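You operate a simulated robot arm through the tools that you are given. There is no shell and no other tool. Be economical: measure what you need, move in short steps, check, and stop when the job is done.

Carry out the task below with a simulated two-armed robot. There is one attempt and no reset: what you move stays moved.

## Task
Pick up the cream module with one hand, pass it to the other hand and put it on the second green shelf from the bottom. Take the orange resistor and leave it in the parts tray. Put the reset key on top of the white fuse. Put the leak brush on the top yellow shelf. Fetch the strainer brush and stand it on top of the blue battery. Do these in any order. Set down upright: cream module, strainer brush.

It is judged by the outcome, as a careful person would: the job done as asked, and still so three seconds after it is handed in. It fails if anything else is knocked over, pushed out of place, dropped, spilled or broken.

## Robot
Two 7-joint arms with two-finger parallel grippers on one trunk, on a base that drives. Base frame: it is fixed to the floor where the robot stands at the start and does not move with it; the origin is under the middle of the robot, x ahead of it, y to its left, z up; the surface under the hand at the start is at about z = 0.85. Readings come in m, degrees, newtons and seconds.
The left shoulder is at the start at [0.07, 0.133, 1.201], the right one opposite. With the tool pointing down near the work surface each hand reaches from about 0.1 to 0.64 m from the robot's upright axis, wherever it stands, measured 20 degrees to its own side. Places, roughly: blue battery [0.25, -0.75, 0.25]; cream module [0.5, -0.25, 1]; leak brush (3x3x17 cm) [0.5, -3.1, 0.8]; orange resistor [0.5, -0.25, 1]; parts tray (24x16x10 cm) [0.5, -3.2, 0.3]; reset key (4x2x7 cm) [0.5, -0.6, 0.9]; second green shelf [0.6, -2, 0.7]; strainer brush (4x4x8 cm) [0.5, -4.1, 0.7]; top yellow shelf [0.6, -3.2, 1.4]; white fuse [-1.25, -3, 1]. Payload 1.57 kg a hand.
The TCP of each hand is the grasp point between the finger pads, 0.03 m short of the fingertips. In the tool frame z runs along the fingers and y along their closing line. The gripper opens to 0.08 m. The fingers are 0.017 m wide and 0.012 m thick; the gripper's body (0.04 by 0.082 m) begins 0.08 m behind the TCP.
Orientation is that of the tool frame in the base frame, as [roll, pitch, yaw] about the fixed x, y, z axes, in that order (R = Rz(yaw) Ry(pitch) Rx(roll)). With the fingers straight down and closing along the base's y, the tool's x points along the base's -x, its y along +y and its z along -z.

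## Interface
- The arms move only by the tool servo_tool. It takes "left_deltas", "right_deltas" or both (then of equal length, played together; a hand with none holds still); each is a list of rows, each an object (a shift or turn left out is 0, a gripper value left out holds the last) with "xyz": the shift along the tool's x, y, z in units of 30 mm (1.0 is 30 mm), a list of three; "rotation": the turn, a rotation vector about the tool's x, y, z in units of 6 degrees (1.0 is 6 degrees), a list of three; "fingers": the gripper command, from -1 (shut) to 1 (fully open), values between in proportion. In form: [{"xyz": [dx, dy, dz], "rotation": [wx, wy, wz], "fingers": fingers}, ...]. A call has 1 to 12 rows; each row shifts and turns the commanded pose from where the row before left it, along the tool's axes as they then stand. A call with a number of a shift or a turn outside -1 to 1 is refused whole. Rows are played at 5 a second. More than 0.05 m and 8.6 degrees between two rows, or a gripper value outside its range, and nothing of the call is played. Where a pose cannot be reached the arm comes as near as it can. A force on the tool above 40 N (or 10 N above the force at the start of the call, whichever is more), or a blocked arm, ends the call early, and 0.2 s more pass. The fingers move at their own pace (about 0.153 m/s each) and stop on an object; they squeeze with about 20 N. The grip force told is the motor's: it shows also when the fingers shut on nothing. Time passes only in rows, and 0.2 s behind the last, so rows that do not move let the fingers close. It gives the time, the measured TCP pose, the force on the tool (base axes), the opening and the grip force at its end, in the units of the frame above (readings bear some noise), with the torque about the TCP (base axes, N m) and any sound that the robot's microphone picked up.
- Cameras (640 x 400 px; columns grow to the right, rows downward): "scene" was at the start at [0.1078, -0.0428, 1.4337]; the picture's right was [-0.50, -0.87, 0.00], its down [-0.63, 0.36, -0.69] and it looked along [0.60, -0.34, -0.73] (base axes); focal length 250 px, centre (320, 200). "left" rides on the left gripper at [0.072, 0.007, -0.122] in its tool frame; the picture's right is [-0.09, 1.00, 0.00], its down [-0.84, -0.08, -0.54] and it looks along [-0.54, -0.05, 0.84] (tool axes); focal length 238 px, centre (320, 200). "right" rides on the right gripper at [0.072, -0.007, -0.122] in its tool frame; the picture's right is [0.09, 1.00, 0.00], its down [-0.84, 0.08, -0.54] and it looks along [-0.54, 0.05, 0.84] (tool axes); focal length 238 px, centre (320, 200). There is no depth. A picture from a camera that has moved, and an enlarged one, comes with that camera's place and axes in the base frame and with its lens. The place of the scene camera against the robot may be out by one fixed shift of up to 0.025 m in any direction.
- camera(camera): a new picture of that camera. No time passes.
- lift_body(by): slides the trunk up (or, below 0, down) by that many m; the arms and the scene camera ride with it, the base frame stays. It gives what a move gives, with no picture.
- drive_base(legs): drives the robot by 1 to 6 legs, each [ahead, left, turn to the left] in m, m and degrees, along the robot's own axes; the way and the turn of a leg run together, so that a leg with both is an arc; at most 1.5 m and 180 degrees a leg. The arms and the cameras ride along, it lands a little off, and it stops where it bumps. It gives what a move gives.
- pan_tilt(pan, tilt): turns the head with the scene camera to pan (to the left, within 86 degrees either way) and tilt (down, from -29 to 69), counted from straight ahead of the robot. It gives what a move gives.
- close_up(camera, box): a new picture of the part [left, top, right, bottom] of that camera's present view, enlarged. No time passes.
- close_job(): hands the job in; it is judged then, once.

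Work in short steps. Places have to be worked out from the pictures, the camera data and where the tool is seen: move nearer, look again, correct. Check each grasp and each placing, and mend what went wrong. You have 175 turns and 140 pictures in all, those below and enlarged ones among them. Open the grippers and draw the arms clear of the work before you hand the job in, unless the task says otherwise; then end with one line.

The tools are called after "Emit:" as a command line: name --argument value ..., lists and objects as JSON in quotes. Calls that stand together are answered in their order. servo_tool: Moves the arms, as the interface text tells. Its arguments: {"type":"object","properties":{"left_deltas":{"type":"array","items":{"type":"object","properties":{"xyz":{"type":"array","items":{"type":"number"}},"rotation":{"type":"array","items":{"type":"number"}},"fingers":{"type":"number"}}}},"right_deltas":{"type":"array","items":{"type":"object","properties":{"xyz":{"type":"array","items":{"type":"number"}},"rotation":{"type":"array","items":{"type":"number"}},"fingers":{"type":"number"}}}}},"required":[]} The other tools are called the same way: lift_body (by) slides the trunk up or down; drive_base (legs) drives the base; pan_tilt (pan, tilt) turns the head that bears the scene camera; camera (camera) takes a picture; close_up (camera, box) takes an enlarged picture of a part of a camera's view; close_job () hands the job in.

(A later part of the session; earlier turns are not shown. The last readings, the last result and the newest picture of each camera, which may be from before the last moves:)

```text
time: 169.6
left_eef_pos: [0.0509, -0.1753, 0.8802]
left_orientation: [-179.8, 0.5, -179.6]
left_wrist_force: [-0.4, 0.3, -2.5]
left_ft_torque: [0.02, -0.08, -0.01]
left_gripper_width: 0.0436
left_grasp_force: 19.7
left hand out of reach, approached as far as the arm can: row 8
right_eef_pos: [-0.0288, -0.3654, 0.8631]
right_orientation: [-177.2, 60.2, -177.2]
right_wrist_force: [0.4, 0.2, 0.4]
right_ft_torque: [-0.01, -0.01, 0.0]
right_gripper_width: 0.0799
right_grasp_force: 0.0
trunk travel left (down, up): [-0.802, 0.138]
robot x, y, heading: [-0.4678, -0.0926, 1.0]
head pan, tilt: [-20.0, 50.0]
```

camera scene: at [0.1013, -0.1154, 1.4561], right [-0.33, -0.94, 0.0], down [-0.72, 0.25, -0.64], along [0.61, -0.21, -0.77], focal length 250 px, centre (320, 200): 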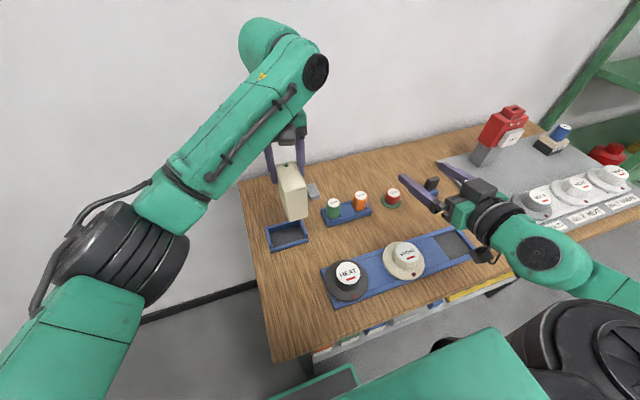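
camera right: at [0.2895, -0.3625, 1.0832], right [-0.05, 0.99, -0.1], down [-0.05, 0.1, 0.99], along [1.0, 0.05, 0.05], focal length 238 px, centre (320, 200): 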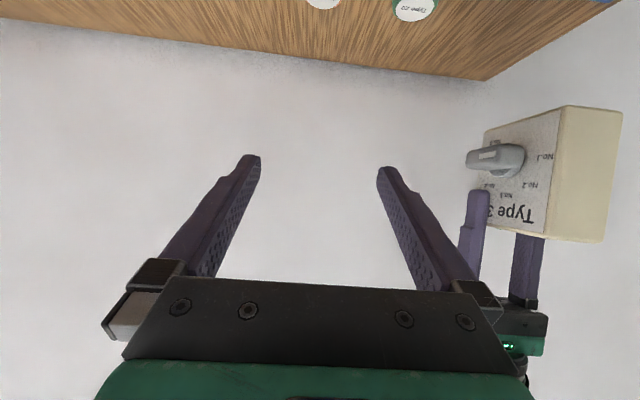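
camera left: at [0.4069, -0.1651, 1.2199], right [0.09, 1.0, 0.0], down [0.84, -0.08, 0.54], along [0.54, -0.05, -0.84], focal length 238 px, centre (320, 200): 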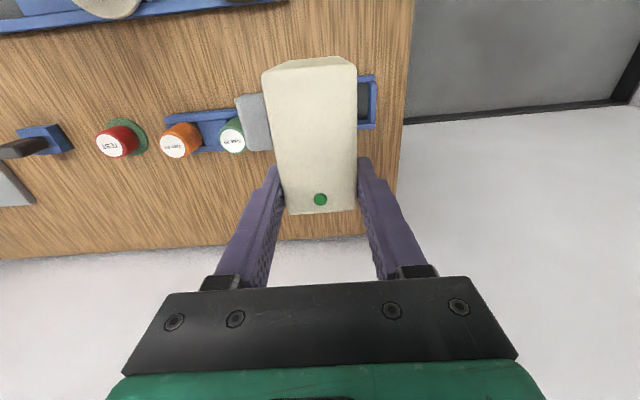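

Now I pull the right hand back 4.5 cm and slide it into line.

Emit:
servo_tool --right_deltas '[{"xyz": [0.23, 0, -0.73]}, {"xyz": [0.23, 0, -0.73]}, {"xyz": [0, 0.905, 0]}, {"xyz": [0, 0.905, 0]}, {"xyz": [0, 0.905, 0]}, {"xyz": [0, 0.905, 0]}, {"xyz": [0, 0.905, 0]}, {"xyz": [0, 0.905, 0]}, {"xyz": [0, 0.905, 0]}]'

Emit:
camera --camera "right"

```text
time: 171.6
left_eef_pos: [0.0485, -0.1746, 0.8798]
left_orientation: [-179.7, 0.3, -179.8]
left_wrist_force: [-0.2, -0.8, -2.6]
left_ft_torque: [0.0, -0.06, 0.0]
left_gripper_width: 0.0438
left_grasp_force: 19.8
right_eef_pos: [-0.0735, -0.1747, 0.8678]
right_orientation: [-177.0, 60.2, -177.0]
right_wrist_force: [-0.3, 0.1, 0.2]
right_ft_torque: [0.02, 0.0, -0.04]
right_gripper_width: 0.0801
right_grasp_force: 0.0
trunk travel left (down, up): [-0.802, 0.138]
robot x, y, heading: [-0.468, -0.0939, 1.2]
head pan, tilt: [-20.0, 50.0]
```

```text
53 pictures are left
camera right: at [-0.2135, -0.1835, 0.8665], right [-0.05, 0.99, -0.1], down [-0.06, 0.1, 0.99], along [1.0, 0.06, 0.05], focal length 238 px, centre (320, 200)
```

right: 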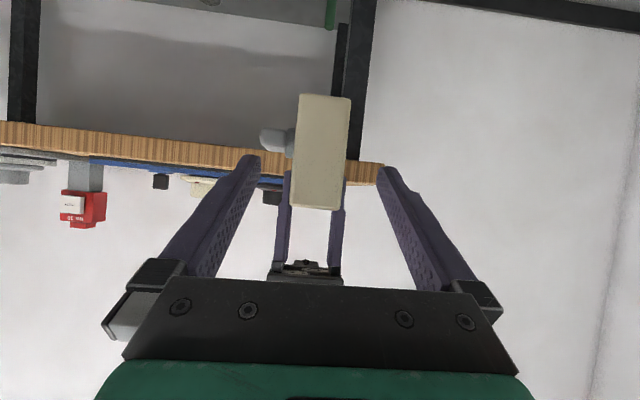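

Aligned. I move in so the fingertips straddle the near 3 cm of the module, short of the knob, and close.

Emit:
servo_tool --right_deltas '[{"xyz": [-0.31, 0, 0.534]}, {"xyz": [-0.31, 0, 0.534]}, {"xyz": [-0.31, 0, 0.534]}, {}]'

Emit:
camera --camera "right"

Emit:
close_up --camera "scene" --box '[220, 180, 420, 330]'

```text
time: 172.6
left_eef_pos: [0.05, -0.176, 0.8804]
left_orientation: [-179.8, 0.2, -179.7]
left_wrist_force: [0.2, -0.5, -2.4]
left_ft_torque: [-0.01, -0.07, 0.03]
left_gripper_width: 0.044
left_grasp_force: 20.1
right_eef_pos: [-0.0188, -0.1755, 0.8691]
right_orientation: [-177.2, 60.1, -177.2]
right_wrist_force: [0.2, -0.4, 0.7]
right_ft_torque: [-0.01, 0.0, 0.0]
right_gripper_width: 0.0802
right_grasp_force: 0.1
trunk travel left (down, up): [-0.802, 0.138]
robot x, y, heading: [-0.4707, -0.0947, 0.6]
head pan, tilt: [-20.0, 50.0]
```

```text
52 pictures are left
camera right: at [-0.1596, -0.1841, 0.8673], right [-0.05, 0.99, -0.1], down [-0.06, 0.1, 0.99], along [1.0, 0.06, 0.05], focal length 238 px, centre (320, 200)
```

right: 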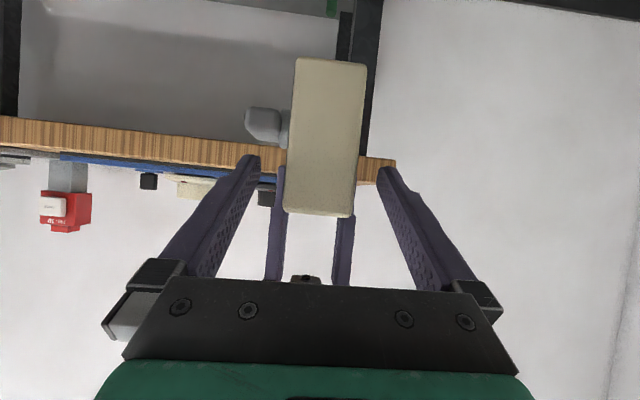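

```text
2.67 times, centred on (320, 255) of scene
camera zoom: at [-0.3581, -0.1211, 1.4561], right [-0.33, -0.95, 0.0], down [-0.72, 0.25, -0.64], along [0.61, -0.21, -0.77], focal length 665 px, centre (320, 53)
```

zoom: 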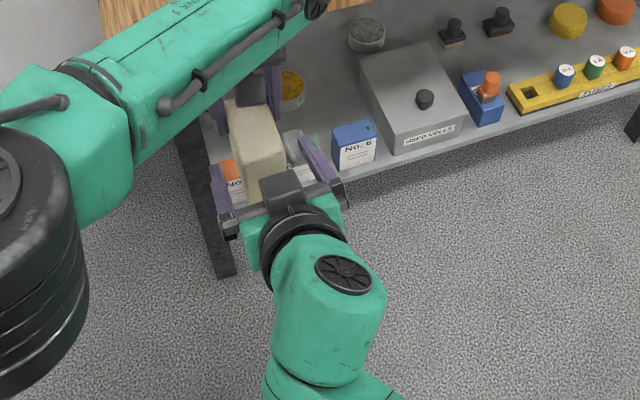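

The module end sits between the right fingers; I close the right gripper while the left still holds.

Emit:
servo_tool --right_deltas '[{"fingers": 0.3}, {"fingers": -0.2}, {"fingers": -1}, {"fingers": -1}, {"fingers": -1}]'

Emit:
camera --camera "right"

```text
time: 173.8
left_eef_pos: [0.0495, -0.1757, 0.88]
left_orientation: [-179.7, 0.3, -179.7]
left_wrist_force: [-0.1, 0.1, -1.3]
left_ft_torque: [-0.43, -0.05, -0.07]
left_gripper_width: 0.0439
left_grasp_force: 20.0
right_eef_pos: [-0.0185, -0.1757, 0.868]
right_orientation: [-177.4, 60.2, -177.3]
right_wrist_force: [0.8, -0.1, -0.3]
right_ft_torque: [0.41, 0.04, 0.06]
right_gripper_width: 0.0436
right_grasp_force: 20.4
trunk travel left (down, up): [-0.802, 0.138]
robot x, y, heading: [-0.4683, -0.0968, 1.1]
head pan, tilt: [-20.0, 50.0]
```

```text
50 pictures are left
camera right: at [-0.1596, -0.1841, 0.8673], right [-0.05, 0.99, -0.1], down [-0.06, 0.1, 0.99], along [1.0, 0.06, 0.05], focal length 238 px, centre (320, 200)
```

right: 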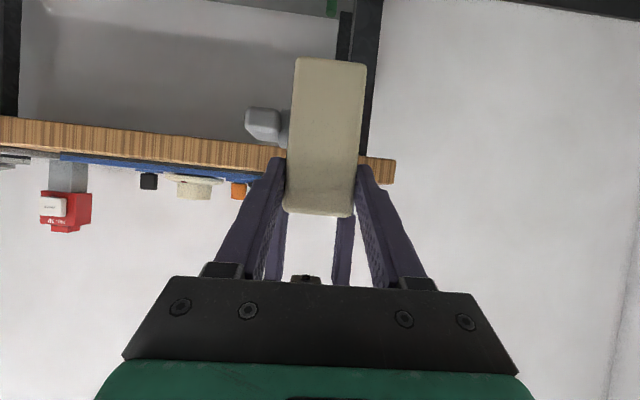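

Both hold it. I open the left hand and raise it clear.

Emit:
servo_tool --left_deltas '[{"fingers": -0.2}, {"fingers": 0.4}, {"fingers": 1}, {"fingers": 1}, {"xyz": [0, 0, -0.7]}, {"xyz": [0, 0, -1]}, {"xyz": [0, 0, -1]}, {"xyz": [0, 0, -1]}, {"xyz": [0, 0, -1]}]'

Emit:
camera --camera "right"

```text
time: 175.8
left_eef_pos: [0.0491, -0.1733, 1.0219]
left_orientation: [-179.9, 0.1, -179.7]
left_wrist_force: [-0.4, -0.4, 0.4]
left_ft_torque: [-0.01, -0.03, -0.04]
left_gripper_width: 0.0801
left_grasp_force: 0.2
right_eef_pos: [-0.0182, -0.1758, 0.8692]
right_orientation: [-177.3, 60.2, -177.1]
right_wrist_force: [-0.4, -0.6, 0.0]
right_ft_torque: [0.03, 0.11, 0.02]
right_gripper_width: 0.0436
right_grasp_force: 20.0
trunk travel left (down, up): [-0.802, 0.138]
robot x, y, heading: [-0.4712, -0.0919, 1.2]
head pan, tilt: [-20.0, 50.0]
```

```text
49 pictures are left
camera right: at [-0.16, -0.1842, 0.8673], right [-0.05, 0.99, -0.1], down [-0.06, 0.1, 0.99], along [1.0, 0.06, 0.05], focal length 238 px, centre (320, 200)
```

right: 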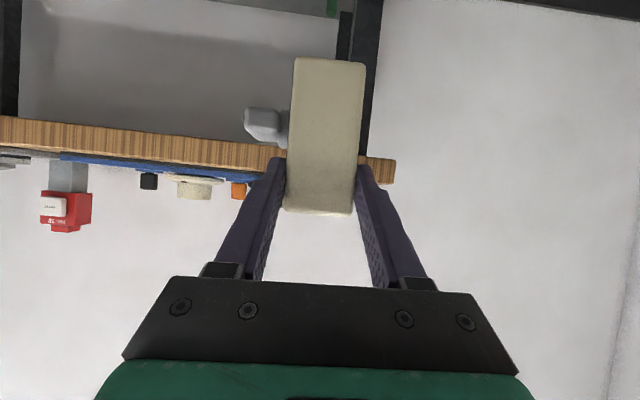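

Handover done. I move the right hand with the module up and outward, and turn the left hand to yaw 90 again for the resistor.

Emit:
servo_tool --left_deltas '[{"rotation": [0, 0, 1], "xyz": [0, 0, -0.2]}, {"rotation": [0, 0, 1], "xyz": [0, 0, -0.2]}, {"rotation": [0, 0, 1], "xyz": [0, 0, -0.2]}, {"rotation": [0, 0, 1], "xyz": [0, 0, -0.2]}, {"rotation": [0, 0, 1], "xyz": [0, 0, -0.2]}, {"rotation": [0, 0, 1], "xyz": [0, 0, -0.2]}, {"rotation": [0, 0, 1], "xyz": [0, 0, -0.2]}, {"rotation": [0, 0, 1]}, {"rotation": [0, 0, 1]}, {"rotation": [0, 0, 1]}, {"rotation": [0, 0, 1]}, {"rotation": [0, 0, 1]}]' --right_deltas '[{"xyz": [0, -0.95, 0]}, {"xyz": [0, -0.95, 0]}, {"xyz": [0, -0.95, 0]}, {"xyz": [-0.6, -0.95, -0.35]}, {"xyz": [-0.8, -0.95, -0.46]}, {"xyz": [-0.8, -0.95, -0.46]}, {"xyz": [-0.8, -0.95, -0.46]}, {"xyz": [-0.8, -0.95, -0.46]}, {"xyz": [-0.8, -0.95, -0.46]}, {"xyz": [-0.8, 0, -0.46]}, {"xyz": [-0.8, 0, -0.46]}, {"xyz": [-0.8, 0, -0.46]}]'

Emit:
servo_tool --left_deltas '[{"rotation": [0, 0, 1]}, {"rotation": [0, 0, 1]}, {"rotation": [0, 0, 1]}]'

Emit:
drive_base --legs '[[0, -0.15, -1], [0.48, 0, 0]]'

Emit:
camera --camera "left"

Emit:
camera --camera "scene"

```text
time: 178.4
left_eef_pos: [0.0491, -0.1725, 1.0639]
left_orientation: [-180.0, 0.1, 108.2]
left_wrist_force: [0.6, 0.7, -0.1]
left_ft_torque: [0.02, 0.0, 0.01]
left_gripper_width: 0.08
left_grasp_force: 0.0
right_eef_pos: [-0.0024, -0.4322, 1.1105]
right_orientation: [-177.6, 60.1, -177.3]
right_wrist_force: [0.5, 0.3, -2.6]
right_ft_torque: [0.04, 0.05, -0.02]
right_gripper_width: 0.0438
right_grasp_force: 19.6
right hand out of reach, approached as far as the arm can: row 11, 12
trunk travel left (down, up): [-0.802, 0.138]
robot x, y, heading: [-0.466, -0.0909, 0.8]
head pan, tilt: [-20.0, 50.0]
```

```text
time: 179.2
left_eef_pos: [0.0491, -0.1737, 1.0653]
left_orientation: [179.8, 0.0, 90.1]
left_wrist_force: [-0.4, -1.0, -0.5]
left_ft_torque: [0.0, 0.06, 0.01]
left_gripper_width: 0.0799
left_grasp_force: 0.1
right_eef_pos: [-0.0037, -0.4338, 1.1102]
right_orientation: [-177.4, 60.2, -177.2]
right_wrist_force: [-0.8, 0.0, -2.1]
right_ft_torque: [-0.02, 0.11, 0.0]
right_gripper_width: 0.0437
right_grasp_force: 19.8
trunk travel left (down, up): [-0.802, 0.138]
robot x, y, heading: [-0.4656, -0.0969, 0.8]
head pan, tilt: [-20.0, 50.0]
```

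```text
time: 183.0
left_eef_pos: [0.5306, -0.3288, 1.0642]
left_orientation: [179.8, 0.1, 89.5]
left_wrist_force: [-0.5, -0.3, -0.3]
left_ft_torque: [0.0, 0.01, 0.01]
left_gripper_width: 0.0796
left_grasp_force: 0.0
right_eef_pos: [0.4749, -0.5863, 1.1127]
right_orientation: [-177.4, 60.3, -177.9]
right_wrist_force: [-0.2, 0.3, -1.7]
right_ft_torque: [0.0, 0.12, 0.02]
right_gripper_width: 0.0437
right_grasp_force: 20.3
trunk travel left (down, up): [-0.802, 0.138]
robot x, y, heading: [0.0142, -0.2392, 0.1]
head pan, tilt: [-20.0, 50.0]
```

```text
48 pictures are left
camera left: at [0.5378, -0.2567, 1.1867], right [1.0, -0.1, 0.0], down [-0.08, -0.84, 0.54], along [-0.05, -0.54, -0.84], focal length 238 px, centre (320, 200)
```

left: 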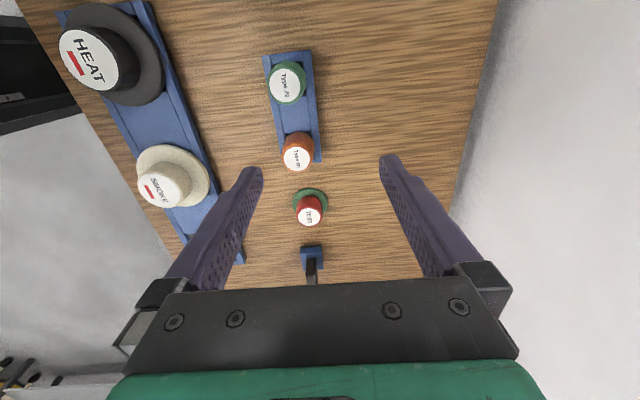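

```text
47 pictures are left
camera scene: at [0.1234, -0.2707, 1.4562], right [-0.34, -0.94, 0.0], down [-0.72, 0.26, -0.64], along [0.61, -0.22, -0.77], focal length 250 px, centre (320, 200)
```

scene: 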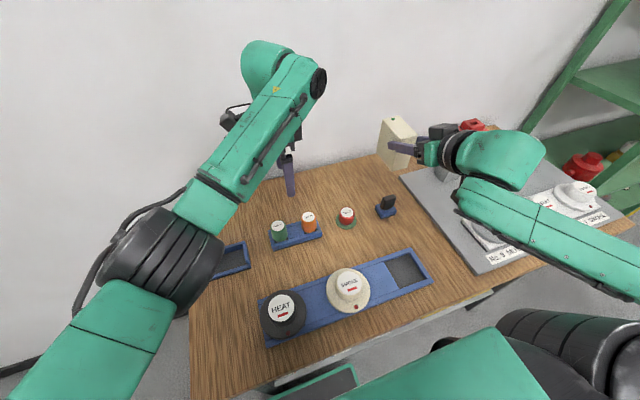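

Orange resistor top is at about (0.5005,-0.367,0.915). I move above it and recheck.

Emit:
servo_tool --left_deltas '[{"xyz": [-0.32, -0.25, 0.75]}, {"xyz": [-0.32, -0.25, 0.75]}, {"xyz": [-0.32, -0.25, 0.75]}, {"xyz": [-0.31, -0.25, 0.75]}, {}]'

Emit:
camera --camera "left"

```text
time: 184.2
left_eef_pos: [0.4998, -0.3655, 0.9744]
left_orientation: [179.8, 0.1, 89.7]
left_wrist_force: [0.0, -0.3, 0.4]
left_ft_torque: [0.02, 0.02, -0.01]
left_gripper_width: 0.0798
left_grasp_force: 0.0
right_eef_pos: [0.4743, -0.587, 1.1122]
right_orientation: [-177.3, 60.3, -177.9]
right_wrist_force: [-0.5, -0.4, -2.5]
right_ft_torque: [0.02, 0.1, -0.01]
right_gripper_width: 0.0435
right_grasp_force: 20.4
trunk travel left (down, up): [-0.802, 0.138]
robot x, y, heading: [0.0153, -0.2408, 0.5]
head pan, tilt: [-20.0, 50.0]
```

```text
46 pictures are left
camera left: at [0.5065, -0.294, 1.0961], right [1.0, -0.1, 0.0], down [-0.08, -0.84, 0.54], along [-0.05, -0.54, -0.84], focal length 238 px, centre (320, 200)
```

left: 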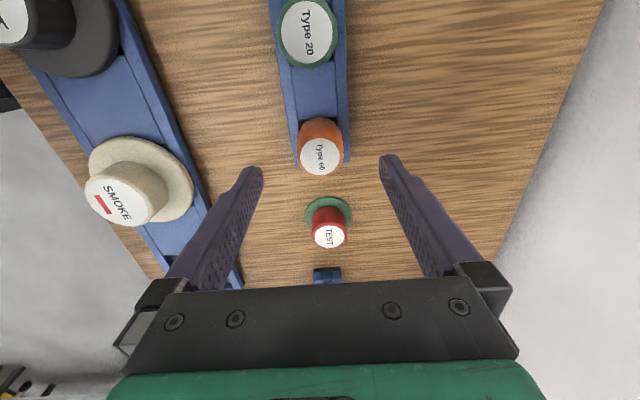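

On target; I descend and close on the top portion.

Emit:
servo_tool --left_deltas '[{"xyz": [-0.05, 0, 0.7]}, {"xyz": [0, 0, 0.7]}, {"xyz": [0, 0, 0.75]}, {"fingers": 0}, {"fingers": -1}, {"fingers": -1}, {"fingers": -1}]'

Emit:
camera --camera "left"

```text
time: 185.8
left_eef_pos: [0.5023, -0.3706, 0.9107]
left_orientation: [179.9, 0.0, 89.6]
left_wrist_force: [-0.1, -0.1, -0.7]
left_ft_torque: [-0.01, -0.03, -0.02]
left_gripper_width: 0.039
left_grasp_force: 20.0
right_eef_pos: [0.4747, -0.5869, 1.1106]
right_orientation: [-177.4, 60.2, -177.9]
right_wrist_force: [0.5, -0.3, -2.5]
right_ft_torque: [0.01, 0.08, -0.02]
right_gripper_width: 0.0437
right_grasp_force: 20.0
trunk travel left (down, up): [-0.802, 0.138]
robot x, y, heading: [0.0137, -0.2411, 0.3]
head pan, tilt: [-20.0, 50.0]
```

```text
45 pictures are left
camera left: at [0.5096, -0.2975, 1.0326], right [1.0, -0.1, 0.0], down [-0.08, -0.84, 0.54], along [-0.05, -0.54, -0.84], focal length 238 px, centre (320, 200)
```

left: 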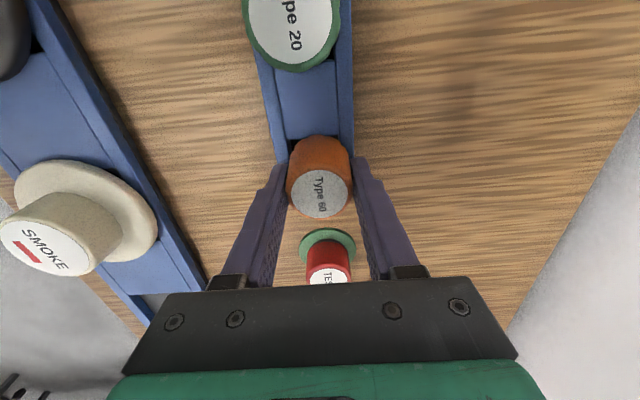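

Gripped (3.9 cm). I lift it, back away from the bench and head for the green shelves.

Emit:
servo_tool --left_deltas '[{"xyz": [0, 0, -0.7]}, {"xyz": [0, 0, -1]}, {"xyz": [0, 0, -1]}, {"xyz": [0, 0, -1]}, {"xyz": [0, 0, -1]}, {"xyz": [0, 0, -1]}]'

Emit:
camera --camera "left"

Emit:
drive_base --legs '[[-0.55, 0, 0]]'

Emit:
servo_tool --left_deltas '[{"rotation": [0, 0, -1]}, {"rotation": [0, 0, -1]}, {"rotation": [0, 0, -1]}, {"rotation": [0, 0, -1]}, {"rotation": [0, 0, -1]}, {"rotation": [0, 0, -1]}, {"rotation": [0, 0, -1]}, {"rotation": [0, 0, -1]}, {"rotation": [0, 0, -1]}, {"rotation": [0, 0, -1]}, {"rotation": [0, 0, -1]}, {"rotation": [0, 0, -1]}]'

Emit:
servo_tool --left_deltas '[{"rotation": [0, 0, -1]}, {"rotation": [0, 0, -1]}, {"rotation": [0, 0, -1]}, {"xyz": [0.6, 1, 0]}, {"xyz": [0.6, 1, 0]}, {"xyz": [0.6, 1, 0]}, {"xyz": [0.6, 1, 0]}, {"xyz": [0.6, 1, 0]}, {"xyz": [0.6, 1, 0]}, {"xyz": [0.6, 1, 0]}]'

Emit:
drive_base --legs '[[0, -1.2, 0], [0, -0.45, 0]]'

Emit:
lift_body --by -0.15

Emit:
pan_tilt --pan -10 --tilt 30

Emit:
camera --camera "scene"

```text
time: 187.2
left_eef_pos: [0.4996, -0.369, 1.0847]
left_orientation: [179.8, 0.0, 89.6]
left_wrist_force: [-0.5, 0.2, -0.1]
left_ft_torque: [-0.01, 0.0, 0.0]
left_gripper_width: 0.039
left_grasp_force: 19.6
right_eef_pos: [0.4755, -0.587, 1.111]
right_orientation: [-177.3, 60.2, -177.9]
right_wrist_force: [0.7, -0.4, -2.7]
right_ft_torque: [0.0, 0.11, -0.03]
right_gripper_width: 0.0437
right_grasp_force: 20.1
trunk travel left (down, up): [-0.802, 0.138]
robot x, y, heading: [0.0142, -0.2423, 0.3]
head pan, tilt: [-20.0, 50.0]
```

```text
44 pictures are left
camera left: at [0.5068, -0.2977, 1.2057], right [1.0, -0.1, 0.0], down [-0.08, -0.84, 0.54], along [-0.05, -0.54, -0.84], focal length 238 px, centre (320, 200)
```

left: 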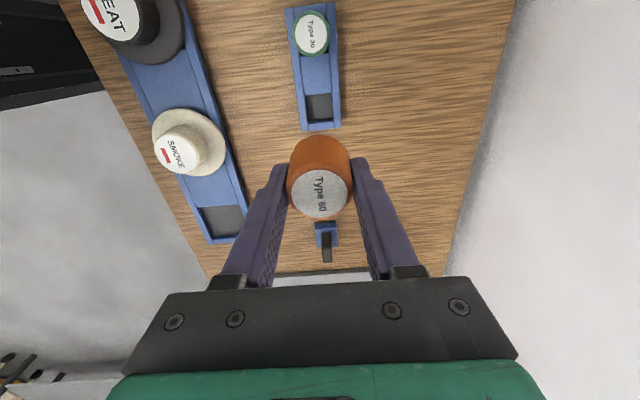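

```text
time: 190.4
left_eef_pos: [-0.0504, -0.3758, 1.0826]
left_orientation: [180.0, -0.1, 88.8]
left_wrist_force: [0.3, 0.0, -1.7]
left_ft_torque: [0.0, 0.0, 0.0]
left_gripper_width: 0.0391
left_grasp_force: 20.8
right_eef_pos: [-0.0774, -0.5923, 1.1106]
right_orientation: [-177.4, 60.1, -178.8]
right_wrist_force: [0.4, 0.8, -2.3]
right_ft_torque: [0.02, 0.12, 0.02]
right_gripper_width: 0.0436
right_grasp_force: 20.5
trunk travel left (down, up): [-0.802, 0.138]
robot x, y, heading: [-0.5336, -0.2385, -0.7]
head pan, tilt: [-20.0, 50.0]
```

```text
time: 193.0
left_eef_pos: [-0.0492, -0.375, 1.0833]
left_orientation: [-180.0, 0.1, 160.8]
left_wrist_force: [-0.5, 0.0, -0.3]
left_ft_torque: [0.02, -0.01, 0.0]
left_gripper_width: 0.0391
left_grasp_force: 19.6
right_eef_pos: [-0.079, -0.5936, 1.1108]
right_orientation: [-177.4, 60.1, -178.9]
right_wrist_force: [0.8, -0.3, -2.7]
right_ft_torque: [0.05, 0.11, -0.01]
right_gripper_width: 0.0438
right_grasp_force: 20.0
trunk travel left (down, up): [-0.802, 0.138]
robot x, y, heading: [-0.5347, -0.2383, -0.6]
head pan, tilt: [-20.0, 50.0]
```

```text
time: 195.2
left_eef_pos: [-0.1729, -0.1639, 1.084]
left_orientation: [-179.9, 0.1, 178.7]
left_wrist_force: [0.1, 0.1, -0.9]
left_ft_torque: [-0.03, -0.05, 0.0]
left_gripper_width: 0.039
left_grasp_force: 19.6
right_eef_pos: [-0.0794, -0.5906, 1.1119]
right_orientation: [-177.2, 60.3, -178.6]
right_wrist_force: [-0.2, -0.3, -2.2]
right_ft_torque: [0.05, 0.08, 0.0]
right_gripper_width: 0.0435
right_grasp_force: 20.2
trunk travel left (down, up): [-0.802, 0.138]
robot x, y, heading: [-0.5357, -0.2418, -0.5]
head pan, tilt: [-20.0, 50.0]
```

```text
time: 203.8
left_eef_pos: [-0.1498, -1.8385, 1.0837]
left_orientation: [-180.0, 0.1, -178.8]
left_wrist_force: [-0.4, 0.1, -1.1]
left_ft_torque: [0.05, 0.0, -0.04]
left_gripper_width: 0.0388
left_grasp_force: 19.7
right_eef_pos: [-0.0396, -2.2625, 1.1106]
right_orientation: [-177.3, 60.1, -176.3]
right_wrist_force: [0.7, 0.3, -2.4]
right_ft_torque: [0.01, 0.13, -0.01]
right_gripper_width: 0.0439
right_grasp_force: 20.4
trunk travel left (down, up): [-0.802, 0.138]
robot x, y, heading: [-0.5133, -1.9298, 1.7]
head pan, tilt: [-20.0, 50.0]
```

```text
time: 205.5
left_eef_pos: [-0.1499, -1.8407, 0.9331]
left_orientation: [180.0, 0.1, -178.8]
left_wrist_force: [-0.3, 0.0, 0.0]
left_ft_torque: [-0.01, -0.03, 0.01]
left_gripper_width: 0.0389
left_grasp_force: 20.4
right_eef_pos: [-0.0408, -2.2633, 0.9612]
right_orientation: [-177.4, 60.2, -176.5]
right_wrist_force: [-0.3, -0.3, -2.5]
right_ft_torque: [0.01, 0.07, -0.03]
right_gripper_width: 0.0438
right_grasp_force: 20.0
trunk travel left (down, up): [-0.652, 0.288]
robot x, y, heading: [-0.5092, -1.9279, 1.7]
head pan, tilt: [-20.0, 50.0]
```

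```text
time: 206.4
left_eef_pos: [-0.1511, -1.8411, 0.9332]
left_orientation: [179.9, 0.1, -178.9]
left_wrist_force: [-0.3, 0.2, -0.4]
left_ft_torque: [-0.01, -0.01, 0.03]
left_gripper_width: 0.0392
left_grasp_force: 20.3
right_eef_pos: [-0.0407, -2.2631, 0.9599]
right_orientation: [-177.3, 60.1, -176.5]
right_wrist_force: [-0.5, -1.0, -2.2]
right_ft_torque: [0.08, 0.14, 0.02]
right_gripper_width: 0.0438
right_grasp_force: 19.6
trunk travel left (down, up): [-0.652, 0.288]
robot x, y, heading: [-0.5106, -1.9282, 1.9]
head pan, tilt: [-10.0, 30.0]
```

```text
43 pictures are left
camera scene: at [-0.3824, -1.9451, 1.3355], right [-0.14, -0.99, 0.0], down [-0.5, 0.07, -0.87], along [0.86, -0.13, -0.5], focal length 250 px, centre (320, 200)
```

scene: 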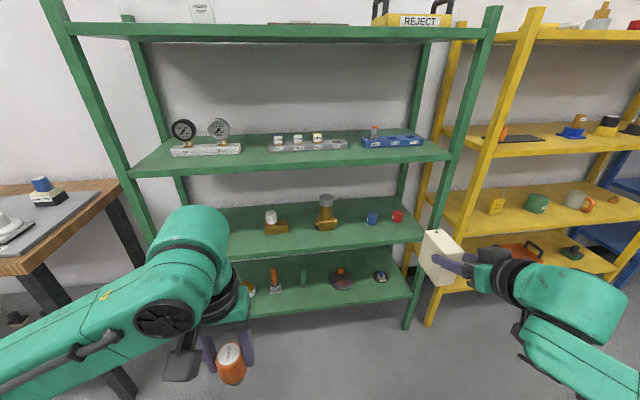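

I lower to shelf height, extend the right arm 10 cm, and drive partway toward the gap near y≈-2.225 on the second green shelf.

Emit:
lift_body --by -0.18

Emit:
servo_tool --right_deltas '[{"xyz": [-0.5, 0, 0.83]}, {"xyz": [-0.5, 0, 0.83]}, {"xyz": [-0.5, 0, 0.83]}]'

Emit:
drive_base --legs '[[0.15, 0.05, -1.8]]'

Emit:
camera --camera "right"

Emit:
pan_tilt --pan -25 --tilt 30

Emit:
camera --camera "scene"

```text
time: 208.4
left_eef_pos: [-0.1504, -1.8401, 0.7532]
left_orientation: [-180.0, 0.0, -178.8]
left_wrist_force: [-0.9, -0.9, -0.9]
left_ft_torque: [-0.02, 0.0, 0.0]
left_gripper_width: 0.0391
left_grasp_force: 19.8
right_eef_pos: [-0.0407, -2.2631, 0.7809]
right_orientation: [-177.3, 60.2, -176.5]
right_wrist_force: [-0.8, -0.2, -3.5]
right_ft_torque: [0.0, 0.07, 0.0]
right_gripper_width: 0.044
right_grasp_force: 20.2
trunk travel left (down, up): [-0.472, 0.468]
robot x, y, heading: [-0.514, -1.9328, 1.8]
head pan, tilt: [-10.0, 30.0]
```

```text
time: 209.2
left_eef_pos: [-0.1493, -1.8408, 0.7532]
left_orientation: [179.9, 0.0, -178.9]
left_wrist_force: [0.8, 0.5, 0.0]
left_ft_torque: [-0.02, 0.01, 0.01]
left_gripper_width: 0.0388
left_grasp_force: 20.0
right_eef_pos: [0.049, -2.2639, 0.7821]
right_orientation: [-177.4, 60.1, -176.6]
right_wrist_force: [0.3, 0.7, -2.4]
right_ft_torque: [0.04, 0.11, 0.01]
right_gripper_width: 0.0438
right_grasp_force: 20.6
trunk travel left (down, up): [-0.472, 0.468]
robot x, y, heading: [-0.511, -1.9306, 1.9]
head pan, tilt: [-10.0, 30.0]
```

```text
time: 210.6
left_eef_pos: [-0.001, -1.7992, 0.7526]
left_orientation: [180.0, 0.0, 179.3]
left_wrist_force: [0.0, 0.1, -1.3]
left_ft_torque: [0.03, 0.0, 0.02]
left_gripper_width: 0.039
left_grasp_force: 19.9
right_eef_pos: [0.1855, -2.2275, 0.7822]
right_orientation: [-177.4, 60.1, -178.1]
right_wrist_force: [0.5, -0.2, -1.7]
right_ft_torque: [0.02, 0.11, -0.02]
right_gripper_width: 0.0439
right_grasp_force: 20.2
trunk travel left (down, up): [-0.472, 0.468]
robot x, y, heading: [-0.3649, -1.8802, -0.1]
head pan, tilt: [-10.0, 30.0]
```

```text
42 pictures are left
camera right: at [0.0447, -2.2338, 0.7812], right [-0.04, 0.99, -0.1], down [-0.05, 0.1, 0.99], along [1.0, 0.05, 0.05], focal length 238 px, centre (320, 200)
```

right: 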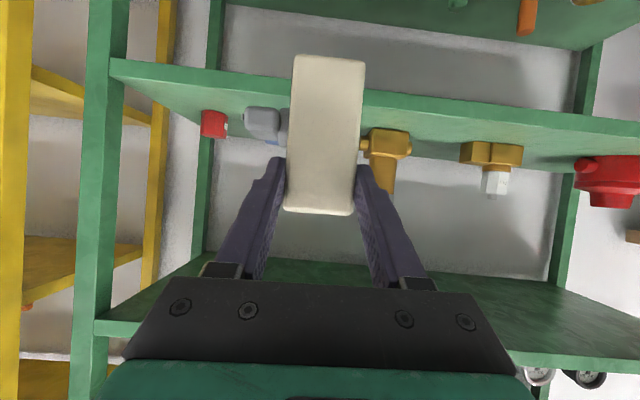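

```text
time: 211.3
left_eef_pos: [-0.0021, -1.7999, 0.753]
left_orientation: [180.0, 0.1, 179.4]
left_wrist_force: [0.0, -0.4, 0.0]
left_ft_torque: [0.0, -0.01, 0.06]
left_gripper_width: 0.0391
left_grasp_force: 20.2
right_eef_pos: [0.1853, -2.2285, 0.7838]
right_orientation: [-177.5, 60.2, -178.3]
right_wrist_force: [-0.3, 0.1, -2.3]
right_ft_torque: [0.03, 0.08, 0.05]
right_gripper_width: 0.0436
right_grasp_force: 19.3
trunk travel left (down, up): [-0.472, 0.468]
robot x, y, heading: [-0.3661, -1.8781, 0.1]
head pan, tilt: [-25.0, 30.0]
```

```text
41 pictures are left
camera scene: at [-0.2427, -1.9196, 1.1556], right [-0.42, -0.91, 0.0], down [-0.45, 0.21, -0.87], along [0.79, -0.36, -0.5], focal length 250 px, centre (320, 200)
```

scene: 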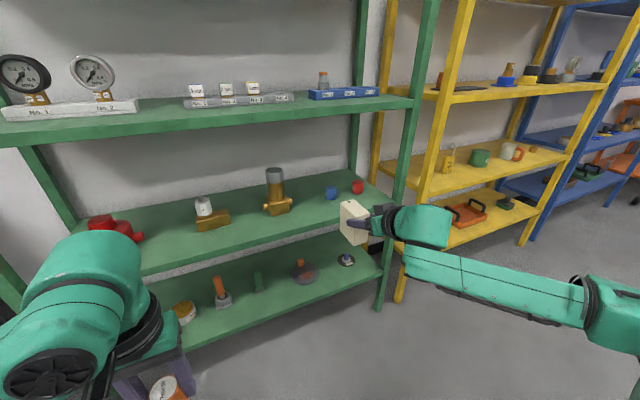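

The gap (y −2.145…−2.30) is confirmed; module is at y≈-2.228. I drive 0.24 m forward.

Emit:
drive_base --legs '[[0.24, 0, 0]]'

Emit:
camera --camera "right"

Emit:
pan_tilt --pan -35 --tilt 40

Emit:
camera --camera "scene"

```text
time: 213.1
left_eef_pos: [0.2337, -1.7984, 0.7546]
left_orientation: [-180.0, 0.2, 179.4]
left_wrist_force: [-0.4, 0.6, -1.0]
left_ft_torque: [-0.01, 0.02, 0.03]
left_gripper_width: 0.0392
left_grasp_force: 19.8
right_eef_pos: [0.42, -2.2264, 0.782]
right_orientation: [-177.5, 60.0, -178.3]
right_wrist_force: [0.2, -0.4, -3.1]
right_ft_torque: [0.09, 0.08, -0.01]
right_gripper_width: 0.0438
right_grasp_force: 19.7
trunk travel left (down, up): [-0.472, 0.468]
robot x, y, heading: [-0.1284, -1.8794, 0.2]
head pan, tilt: [-25.0, 30.0]
```

```text
40 pictures are left
camera right: at [0.2797, -2.2339, 0.7811], right [-0.04, 0.99, -0.1], down [-0.05, 0.1, 0.99], along [1.0, 0.04, 0.05], focal length 238 px, centre (320, 200)
```

right: 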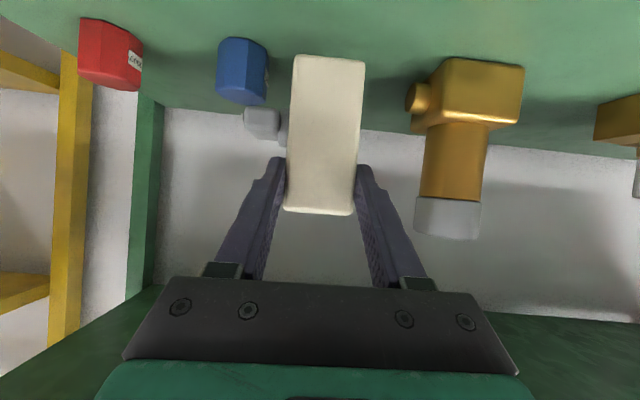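

```text
time: 213.8
left_eef_pos: [0.2341, -1.7988, 0.7536]
left_orientation: [180.0, 0.2, 179.3]
left_wrist_force: [0.1, 0.2, -0.7]
left_ft_torque: [0.0, -0.01, -0.01]
left_gripper_width: 0.039
left_grasp_force: 19.5
right_eef_pos: [0.4198, -2.2274, 0.7821]
right_orientation: [-177.4, 60.1, -178.2]
right_wrist_force: [0.9, 0.4, -2.5]
right_ft_torque: [0.01, 0.1, -0.02]
right_gripper_width: 0.0434
right_grasp_force: 20.0
trunk travel left (down, up): [-0.472, 0.468]
robot x, y, heading: [-0.1311, -1.8799, 0.2]
head pan, tilt: [-35.0, 40.0]
```

```text
39 pictures are left
camera scene: at [-0.0198, -1.93, 1.1403], right [-0.57, -0.82, 0.0], down [-0.53, 0.37, -0.77], along [0.63, -0.44, -0.64], focal length 250 px, centre (320, 200)
```

scene: 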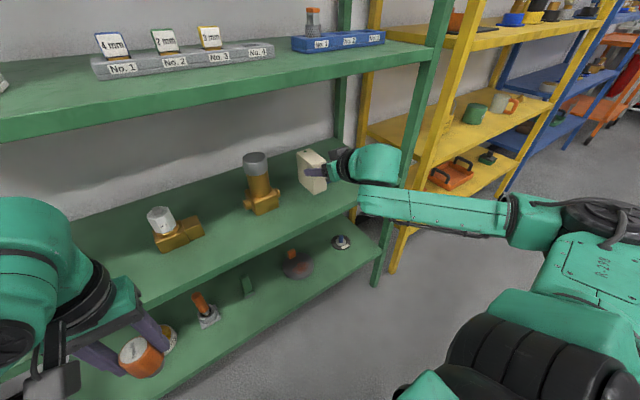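

I lower the trunk 3 cm, then step down to contact.

Emit:
lift_body --by -0.03

Emit:
servo_tool --right_deltas '[{"xyz": [0.115, 0, 0.067]}, {"xyz": [0.115, 0, 0.067]}]'

Emit:
camera --camera "right"

```text
time: 214.6
left_eef_pos: [0.2341, -1.7976, 0.7233]
left_orientation: [179.9, 0.1, 179.4]
left_wrist_force: [-0.1, 0.9, -0.2]
left_ft_torque: [0.05, -0.03, -0.02]
left_gripper_width: 0.0388
left_grasp_force: 20.0
right_eef_pos: [0.4206, -2.2283, 0.753]
right_orientation: [-177.6, 60.1, -178.1]
right_wrist_force: [0.1, -0.1, -2.4]
right_ft_torque: [0.03, 0.11, 0.01]
right_gripper_width: 0.0438
right_grasp_force: 19.6
trunk travel left (down, up): [-0.442, 0.498]
robot x, y, heading: [-0.1309, -1.875, 0.1]
head pan, tilt: [-35.0, 40.0]
```

```text
time: 215.2
left_eef_pos: [0.235, -1.7985, 0.7224]
left_orientation: [179.9, 0.1, 179.4]
left_wrist_force: [0.0, -0.4, -0.7]
left_ft_torque: [-0.02, -0.01, -0.01]
left_gripper_width: 0.0392
left_grasp_force: 20.5
right_eef_pos: [0.4214, -2.228, 0.7458]
right_orientation: [-177.4, 60.2, -178.2]
right_wrist_force: [-0.2, -0.1, -1.8]
right_ft_torque: [0.03, 0.08, 0.0]
right_gripper_width: 0.0435
right_grasp_force: 19.7
trunk travel left (down, up): [-0.442, 0.498]
robot x, y, heading: [-0.1296, -1.8767, 0.2]
head pan, tilt: [-35.0, 40.0]
```

```text
38 pictures are left
camera right: at [0.2796, -2.2338, 0.7438], right [-0.04, 0.99, -0.1], down [-0.05, 0.1, 0.99], along [1.0, 0.04, 0.05], focal length 238 px, centre (320, 200)
```

right: 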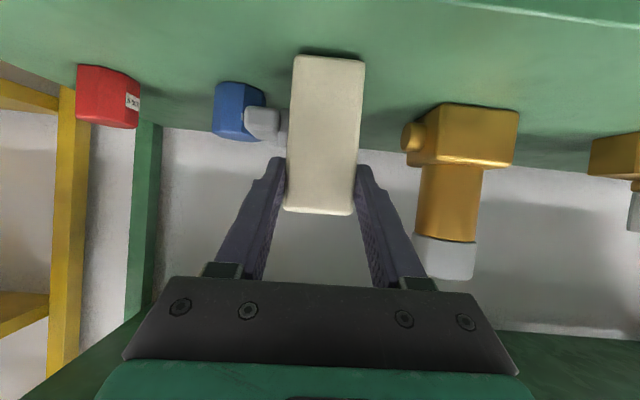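

Emit:
servo_tool --right_deltas '[{"xyz": [0.087, 0, 0.05]}, {"xyz": [0.087, 0, 0.05]}, {"xyz": [0.058, 0, 0.033]}]'

```text
time: 216.0
left_eef_pos: [0.2335, -1.7985, 0.7239]
left_orientation: [180.0, 0.2, 179.3]
left_wrist_force: [0.5, -0.2, 0.0]
left_ft_torque: [0.01, 0.0, 0.01]
left_gripper_width: 0.0389
left_grasp_force: 20.4
right_eef_pos: [0.4207, -2.2285, 0.7423]
right_orientation: [-177.2, 60.6, -177.9]
right_wrist_force: [2.2, -2.9, 9.5]
right_ft_torque: [-0.05, -0.14, -0.08]
right_gripper_width: 0.0436
right_grasp_force: 20.3
trunk travel left (down, up): [-0.442, 0.498]
robot x, y, heading: [-0.1259, -1.8811, 0.0]
head pan, tilt: [-35.0, 40.0]
```

Contact (≈12 N). I open slightly, check, then withdraw horizontally.

Emit:
servo_tool --right_deltas '[{"xyz": [-0.03, 0, -0.02]}, {"fingers": 0.2}, {"fingers": 0.6}, {"fingers": 0.9}, {}]'

Emit:
camera --camera "right"

```text
time: 217.2
left_eef_pos: [0.2351, -1.7987, 0.7237]
left_orientation: [-179.9, 0.1, 179.4]
left_wrist_force: [-0.3, -0.5, -0.5]
left_ft_torque: [0.01, -0.05, -0.02]
left_gripper_width: 0.0391
left_grasp_force: 20.7
right_eef_pos: [0.4198, -2.2293, 0.7395]
right_orientation: [-177.5, 60.0, -178.2]
right_wrist_force: [0.5, -0.9, -0.5]
right_ft_torque: [0.0, -0.01, 0.02]
right_gripper_width: 0.076
right_grasp_force: 0.0
trunk travel left (down, up): [-0.442, 0.498]
robot x, y, heading: [-0.1271, -1.8781, 0.1]
head pan, tilt: [-35.0, 40.0]
```

```text
37 pictures are left
camera right: at [0.279, -2.2341, 0.7375], right [-0.04, 0.99, -0.1], down [-0.05, 0.1, 0.99], along [1.0, 0.04, 0.05], focal length 238 px, centre (320, 200)
```

right: 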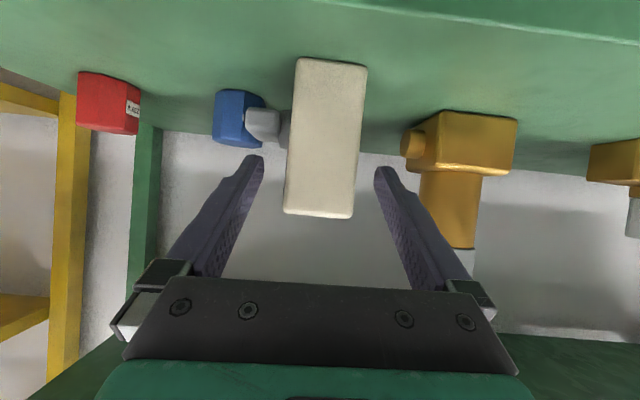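

It stands upright. I withdraw the hand straight back, then drive off and check.

Emit:
servo_tool --right_deltas '[{"xyz": [0.5, 0, -0.83]}, {"xyz": [0.5, 0, -0.83]}, {"xyz": [0.5, 0, -0.83]}]'

Emit:
drive_base --legs '[[-0.3, 0, 0]]'

Emit:
camera --camera "scene"

```text
time: 218.0
left_eef_pos: [0.2343, -1.799, 0.7228]
left_orientation: [180.0, 0.2, 179.4]
left_wrist_force: [-0.6, -0.7, 0.2]
left_ft_torque: [0.03, -0.04, -0.01]
left_gripper_width: 0.0389
left_grasp_force: 20.1
right_eef_pos: [0.332, -2.2287, 0.7378]
right_orientation: [-177.3, 60.2, -178.1]
right_wrist_force: [-0.9, 0.5, 0.5]
right_ft_torque: [0.02, -0.01, 0.0]
right_gripper_width: 0.0761
right_grasp_force: 0.2
trunk travel left (down, up): [-0.442, 0.498]
robot x, y, heading: [-0.1288, -1.8782, 0.1]
head pan, tilt: [-35.0, 40.0]
```

```text
time: 220.0
left_eef_pos: [-0.0629, -1.7984, 0.7227]
left_orientation: [-180.0, 0.2, 179.3]
left_wrist_force: [0.0, 0.0, -0.7]
left_ft_torque: [0.01, 0.01, 0.03]
left_gripper_width: 0.0391
left_grasp_force: 20.3
right_eef_pos: [0.0343, -2.229, 0.7378]
right_orientation: [-177.3, 60.2, -178.3]
right_wrist_force: [0.1, -0.2, 0.5]
right_ft_torque: [0.0, 0.04, 0.01]
right_gripper_width: 0.0759
right_grasp_force: 0.0
trunk travel left (down, up): [-0.442, 0.498]
robot x, y, heading: [-0.4228, -1.8783, -0.1]
head pan, tilt: [-35.0, 40.0]
```

```text
36 pictures are left
camera scene: at [-0.3172, -1.93, 1.1104], right [-0.57, -0.82, 0.0], down [-0.53, 0.37, -0.77], along [0.63, -0.44, -0.64], focal length 250 px, centre (320, 200)
```

scene: 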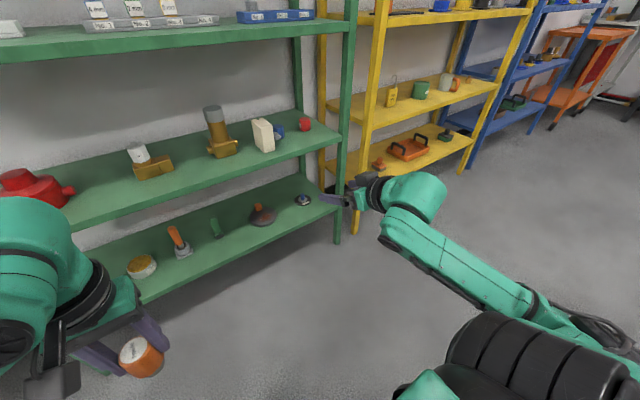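

The module stands on the second green shelf. Now the tray: I tilt the left hand 45° forward (with the resistor), fold the right hand down and back, and drive to the yellow unit.

Emit:
servo_tool --left_deltas '[{"xyz": [-0.6, 0, 0.03], "rotation": [0, -0.94, 0]}, {"xyz": [-0.594, 0, 0.09], "rotation": [0, -0.94, 0]}, {"xyz": [-0.58, 0, 0.145], "rotation": [0, -0.94, 0]}, {"xyz": [-0.56, 0, 0.2], "rotation": [0, -0.94, 0]}, {"xyz": [-0.54, 0, 0.25], "rotation": [0, -0.94, 0]}, {"xyz": [-0.51, 0, 0.31], "rotation": [0, -0.94, 0]}, {"xyz": [-0.48, 0, 0.357], "rotation": [0, -0.94, 0]}, {"xyz": [-0.445, 0, 0.4], "rotation": [0, -0.94, 0]}, {}, {}]' --right_deltas '[{"xyz": [0.27, 0, -0.42], "rotation": [0, 1, 0]}, {"xyz": [0.31, 0, -0.39], "rotation": [0, 1, 0]}, {"xyz": [0.35, 0, -0.35], "rotation": [0, 1, 0]}, {"xyz": [0.39, 0, -0.31], "rotation": [0, 1, 0]}, {"xyz": [0.42, 0, -0.27], "rotation": [0, 1, 0]}, {"xyz": [0.45, 0, -0.23], "rotation": [0, 1, 0]}, {"xyz": [0.47, 0, -0.18], "rotation": [0, 1, 0]}, {"xyz": [0.48, 0, -0.13], "rotation": [0, 1, 0]}, {"xyz": [0.49, 0, -0.08], "rotation": [0, 1, 0]}, {"xyz": [0.5, 0, -0.03], "rotation": [0, 1, 0]}]'

Emit:
drive_base --legs '[[0, -1.0, 0], [0, -0.38, 0]]'

Emit:
lift_body --by -0.25

Emit:
camera --camera "left"

Emit:
pan_tilt --pan 5 --tilt 30

Emit:
camera --camera "scene"

```text
time: 222.2
left_eef_pos: [0.0822, -1.8011, 0.7174]
left_orientation: [180.0, 45.2, 179.3]
left_wrist_force: [-0.3, -0.1, -1.4]
left_ft_torque: [0.02, 0.02, -0.04]
left_gripper_width: 0.0389
left_grasp_force: 20.2
right_eef_pos: [-0.11, -2.2307, 0.7278]
right_orientation: [-178.7, 0.0, 179.6]
right_wrist_force: [0.2, -0.3, -0.7]
right_ft_torque: [0.0, 0.0, 0.03]
right_gripper_width: 0.0761
right_grasp_force: 0.0
right hand out of reach, approached as far as the arm can: row 5
trunk travel left (down, up): [-0.442, 0.498]
robot x, y, heading: [-0.4284, -1.8765, -0.1]
head pan, tilt: [-35.0, 40.0]
```

```text
time: 229.5
left_eef_pos: [0.0892, -3.1865, 0.7177]
left_orientation: [179.9, 45.3, -179.8]
left_wrist_force: [0.2, -0.1, -0.5]
left_ft_torque: [0.03, -0.02, -0.01]
left_gripper_width: 0.0391
left_grasp_force: 20.2
right_eef_pos: [-0.0955, -3.6213, 0.7279]
right_orientation: [-178.8, 0.1, -179.6]
right_wrist_force: [0.3, -0.7, -0.2]
right_ft_torque: [-0.01, -0.03, -0.02]
right_gripper_width: 0.076
right_grasp_force: 0.0
trunk travel left (down, up): [-0.442, 0.498]
robot x, y, heading: [-0.4161, -3.2734, 1.1]
head pan, tilt: [-35.0, 40.0]
```

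```text
time: 232.0
left_eef_pos: [0.0878, -3.1865, 0.4668]
left_orientation: [-180.0, 45.2, -179.6]
left_wrist_force: [0.0, 0.6, 0.1]
left_ft_torque: [-0.01, -0.01, -0.01]
left_gripper_width: 0.0389
left_grasp_force: 20.1
right_eef_pos: [-0.0945, -3.6188, 0.4778]
right_orientation: [-178.6, 0.2, -179.4]
right_wrist_force: [-0.3, 0.0, 0.2]
right_ft_torque: [0.01, 0.02, -0.03]
right_gripper_width: 0.0761
right_grasp_force: 0.0
trunk travel left (down, up): [-0.192, 0.748]
robot x, y, heading: [-0.4161, -3.2748, 1.3]
head pan, tilt: [-35.0, 40.0]
```

```text
35 pictures are left
camera left: at [-0.0474, -3.181, 0.5021], right [0.06, 1.0, 0.06], down [0.2, -0.08, 0.98], along [0.98, -0.05, -0.21], focal length 238 px, centre (320, 200)
```

left: 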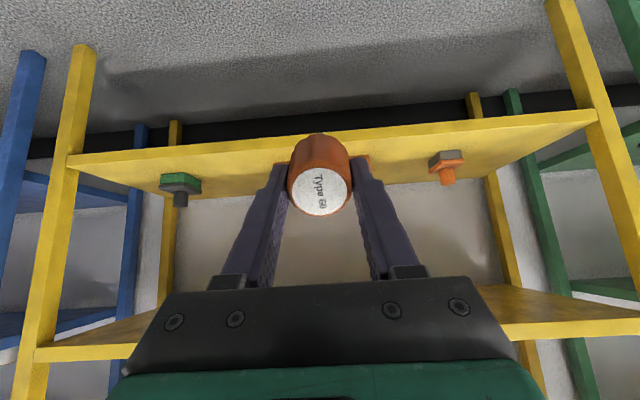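

```text
time: 233.1
left_eef_pos: [0.0886, -3.1861, 0.4673]
left_orientation: [-180.0, 45.3, -179.7]
left_wrist_force: [-0.4, 0.2, -0.6]
left_ft_torque: [0.0, 0.0, 0.01]
left_gripper_width: 0.0391
left_grasp_force: 19.7
right_eef_pos: [-0.0954, -3.6196, 0.4791]
right_orientation: [-178.7, 0.1, -179.6]
right_wrist_force: [-0.1, 0.2, 1.0]
right_ft_torque: [-0.02, 0.0, 0.01]
right_gripper_width: 0.0757
right_grasp_force: 0.0
trunk travel left (down, up): [-0.192, 0.748]
robot x, y, heading: [-0.4174, -3.2722, 0.8]
head pan, tilt: [5.0, 30.0]
```

```text
34 pictures are left
camera scene: at [-0.2876, -3.2655, 0.8756], right [0.1, -0.99, 0.0], down [-0.5, -0.05, -0.87], along [0.86, 0.09, -0.5], focal length 250 px, centre (320, 200)
```

scene: 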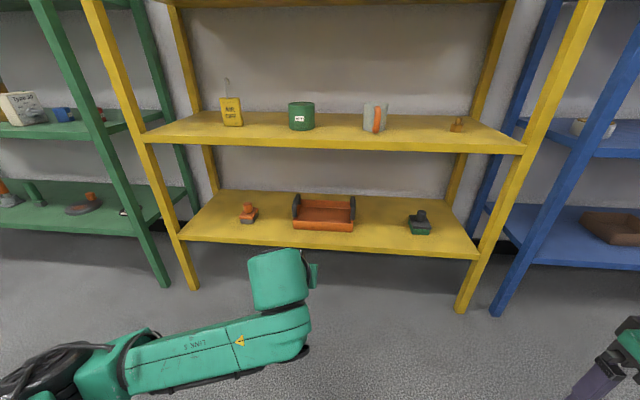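

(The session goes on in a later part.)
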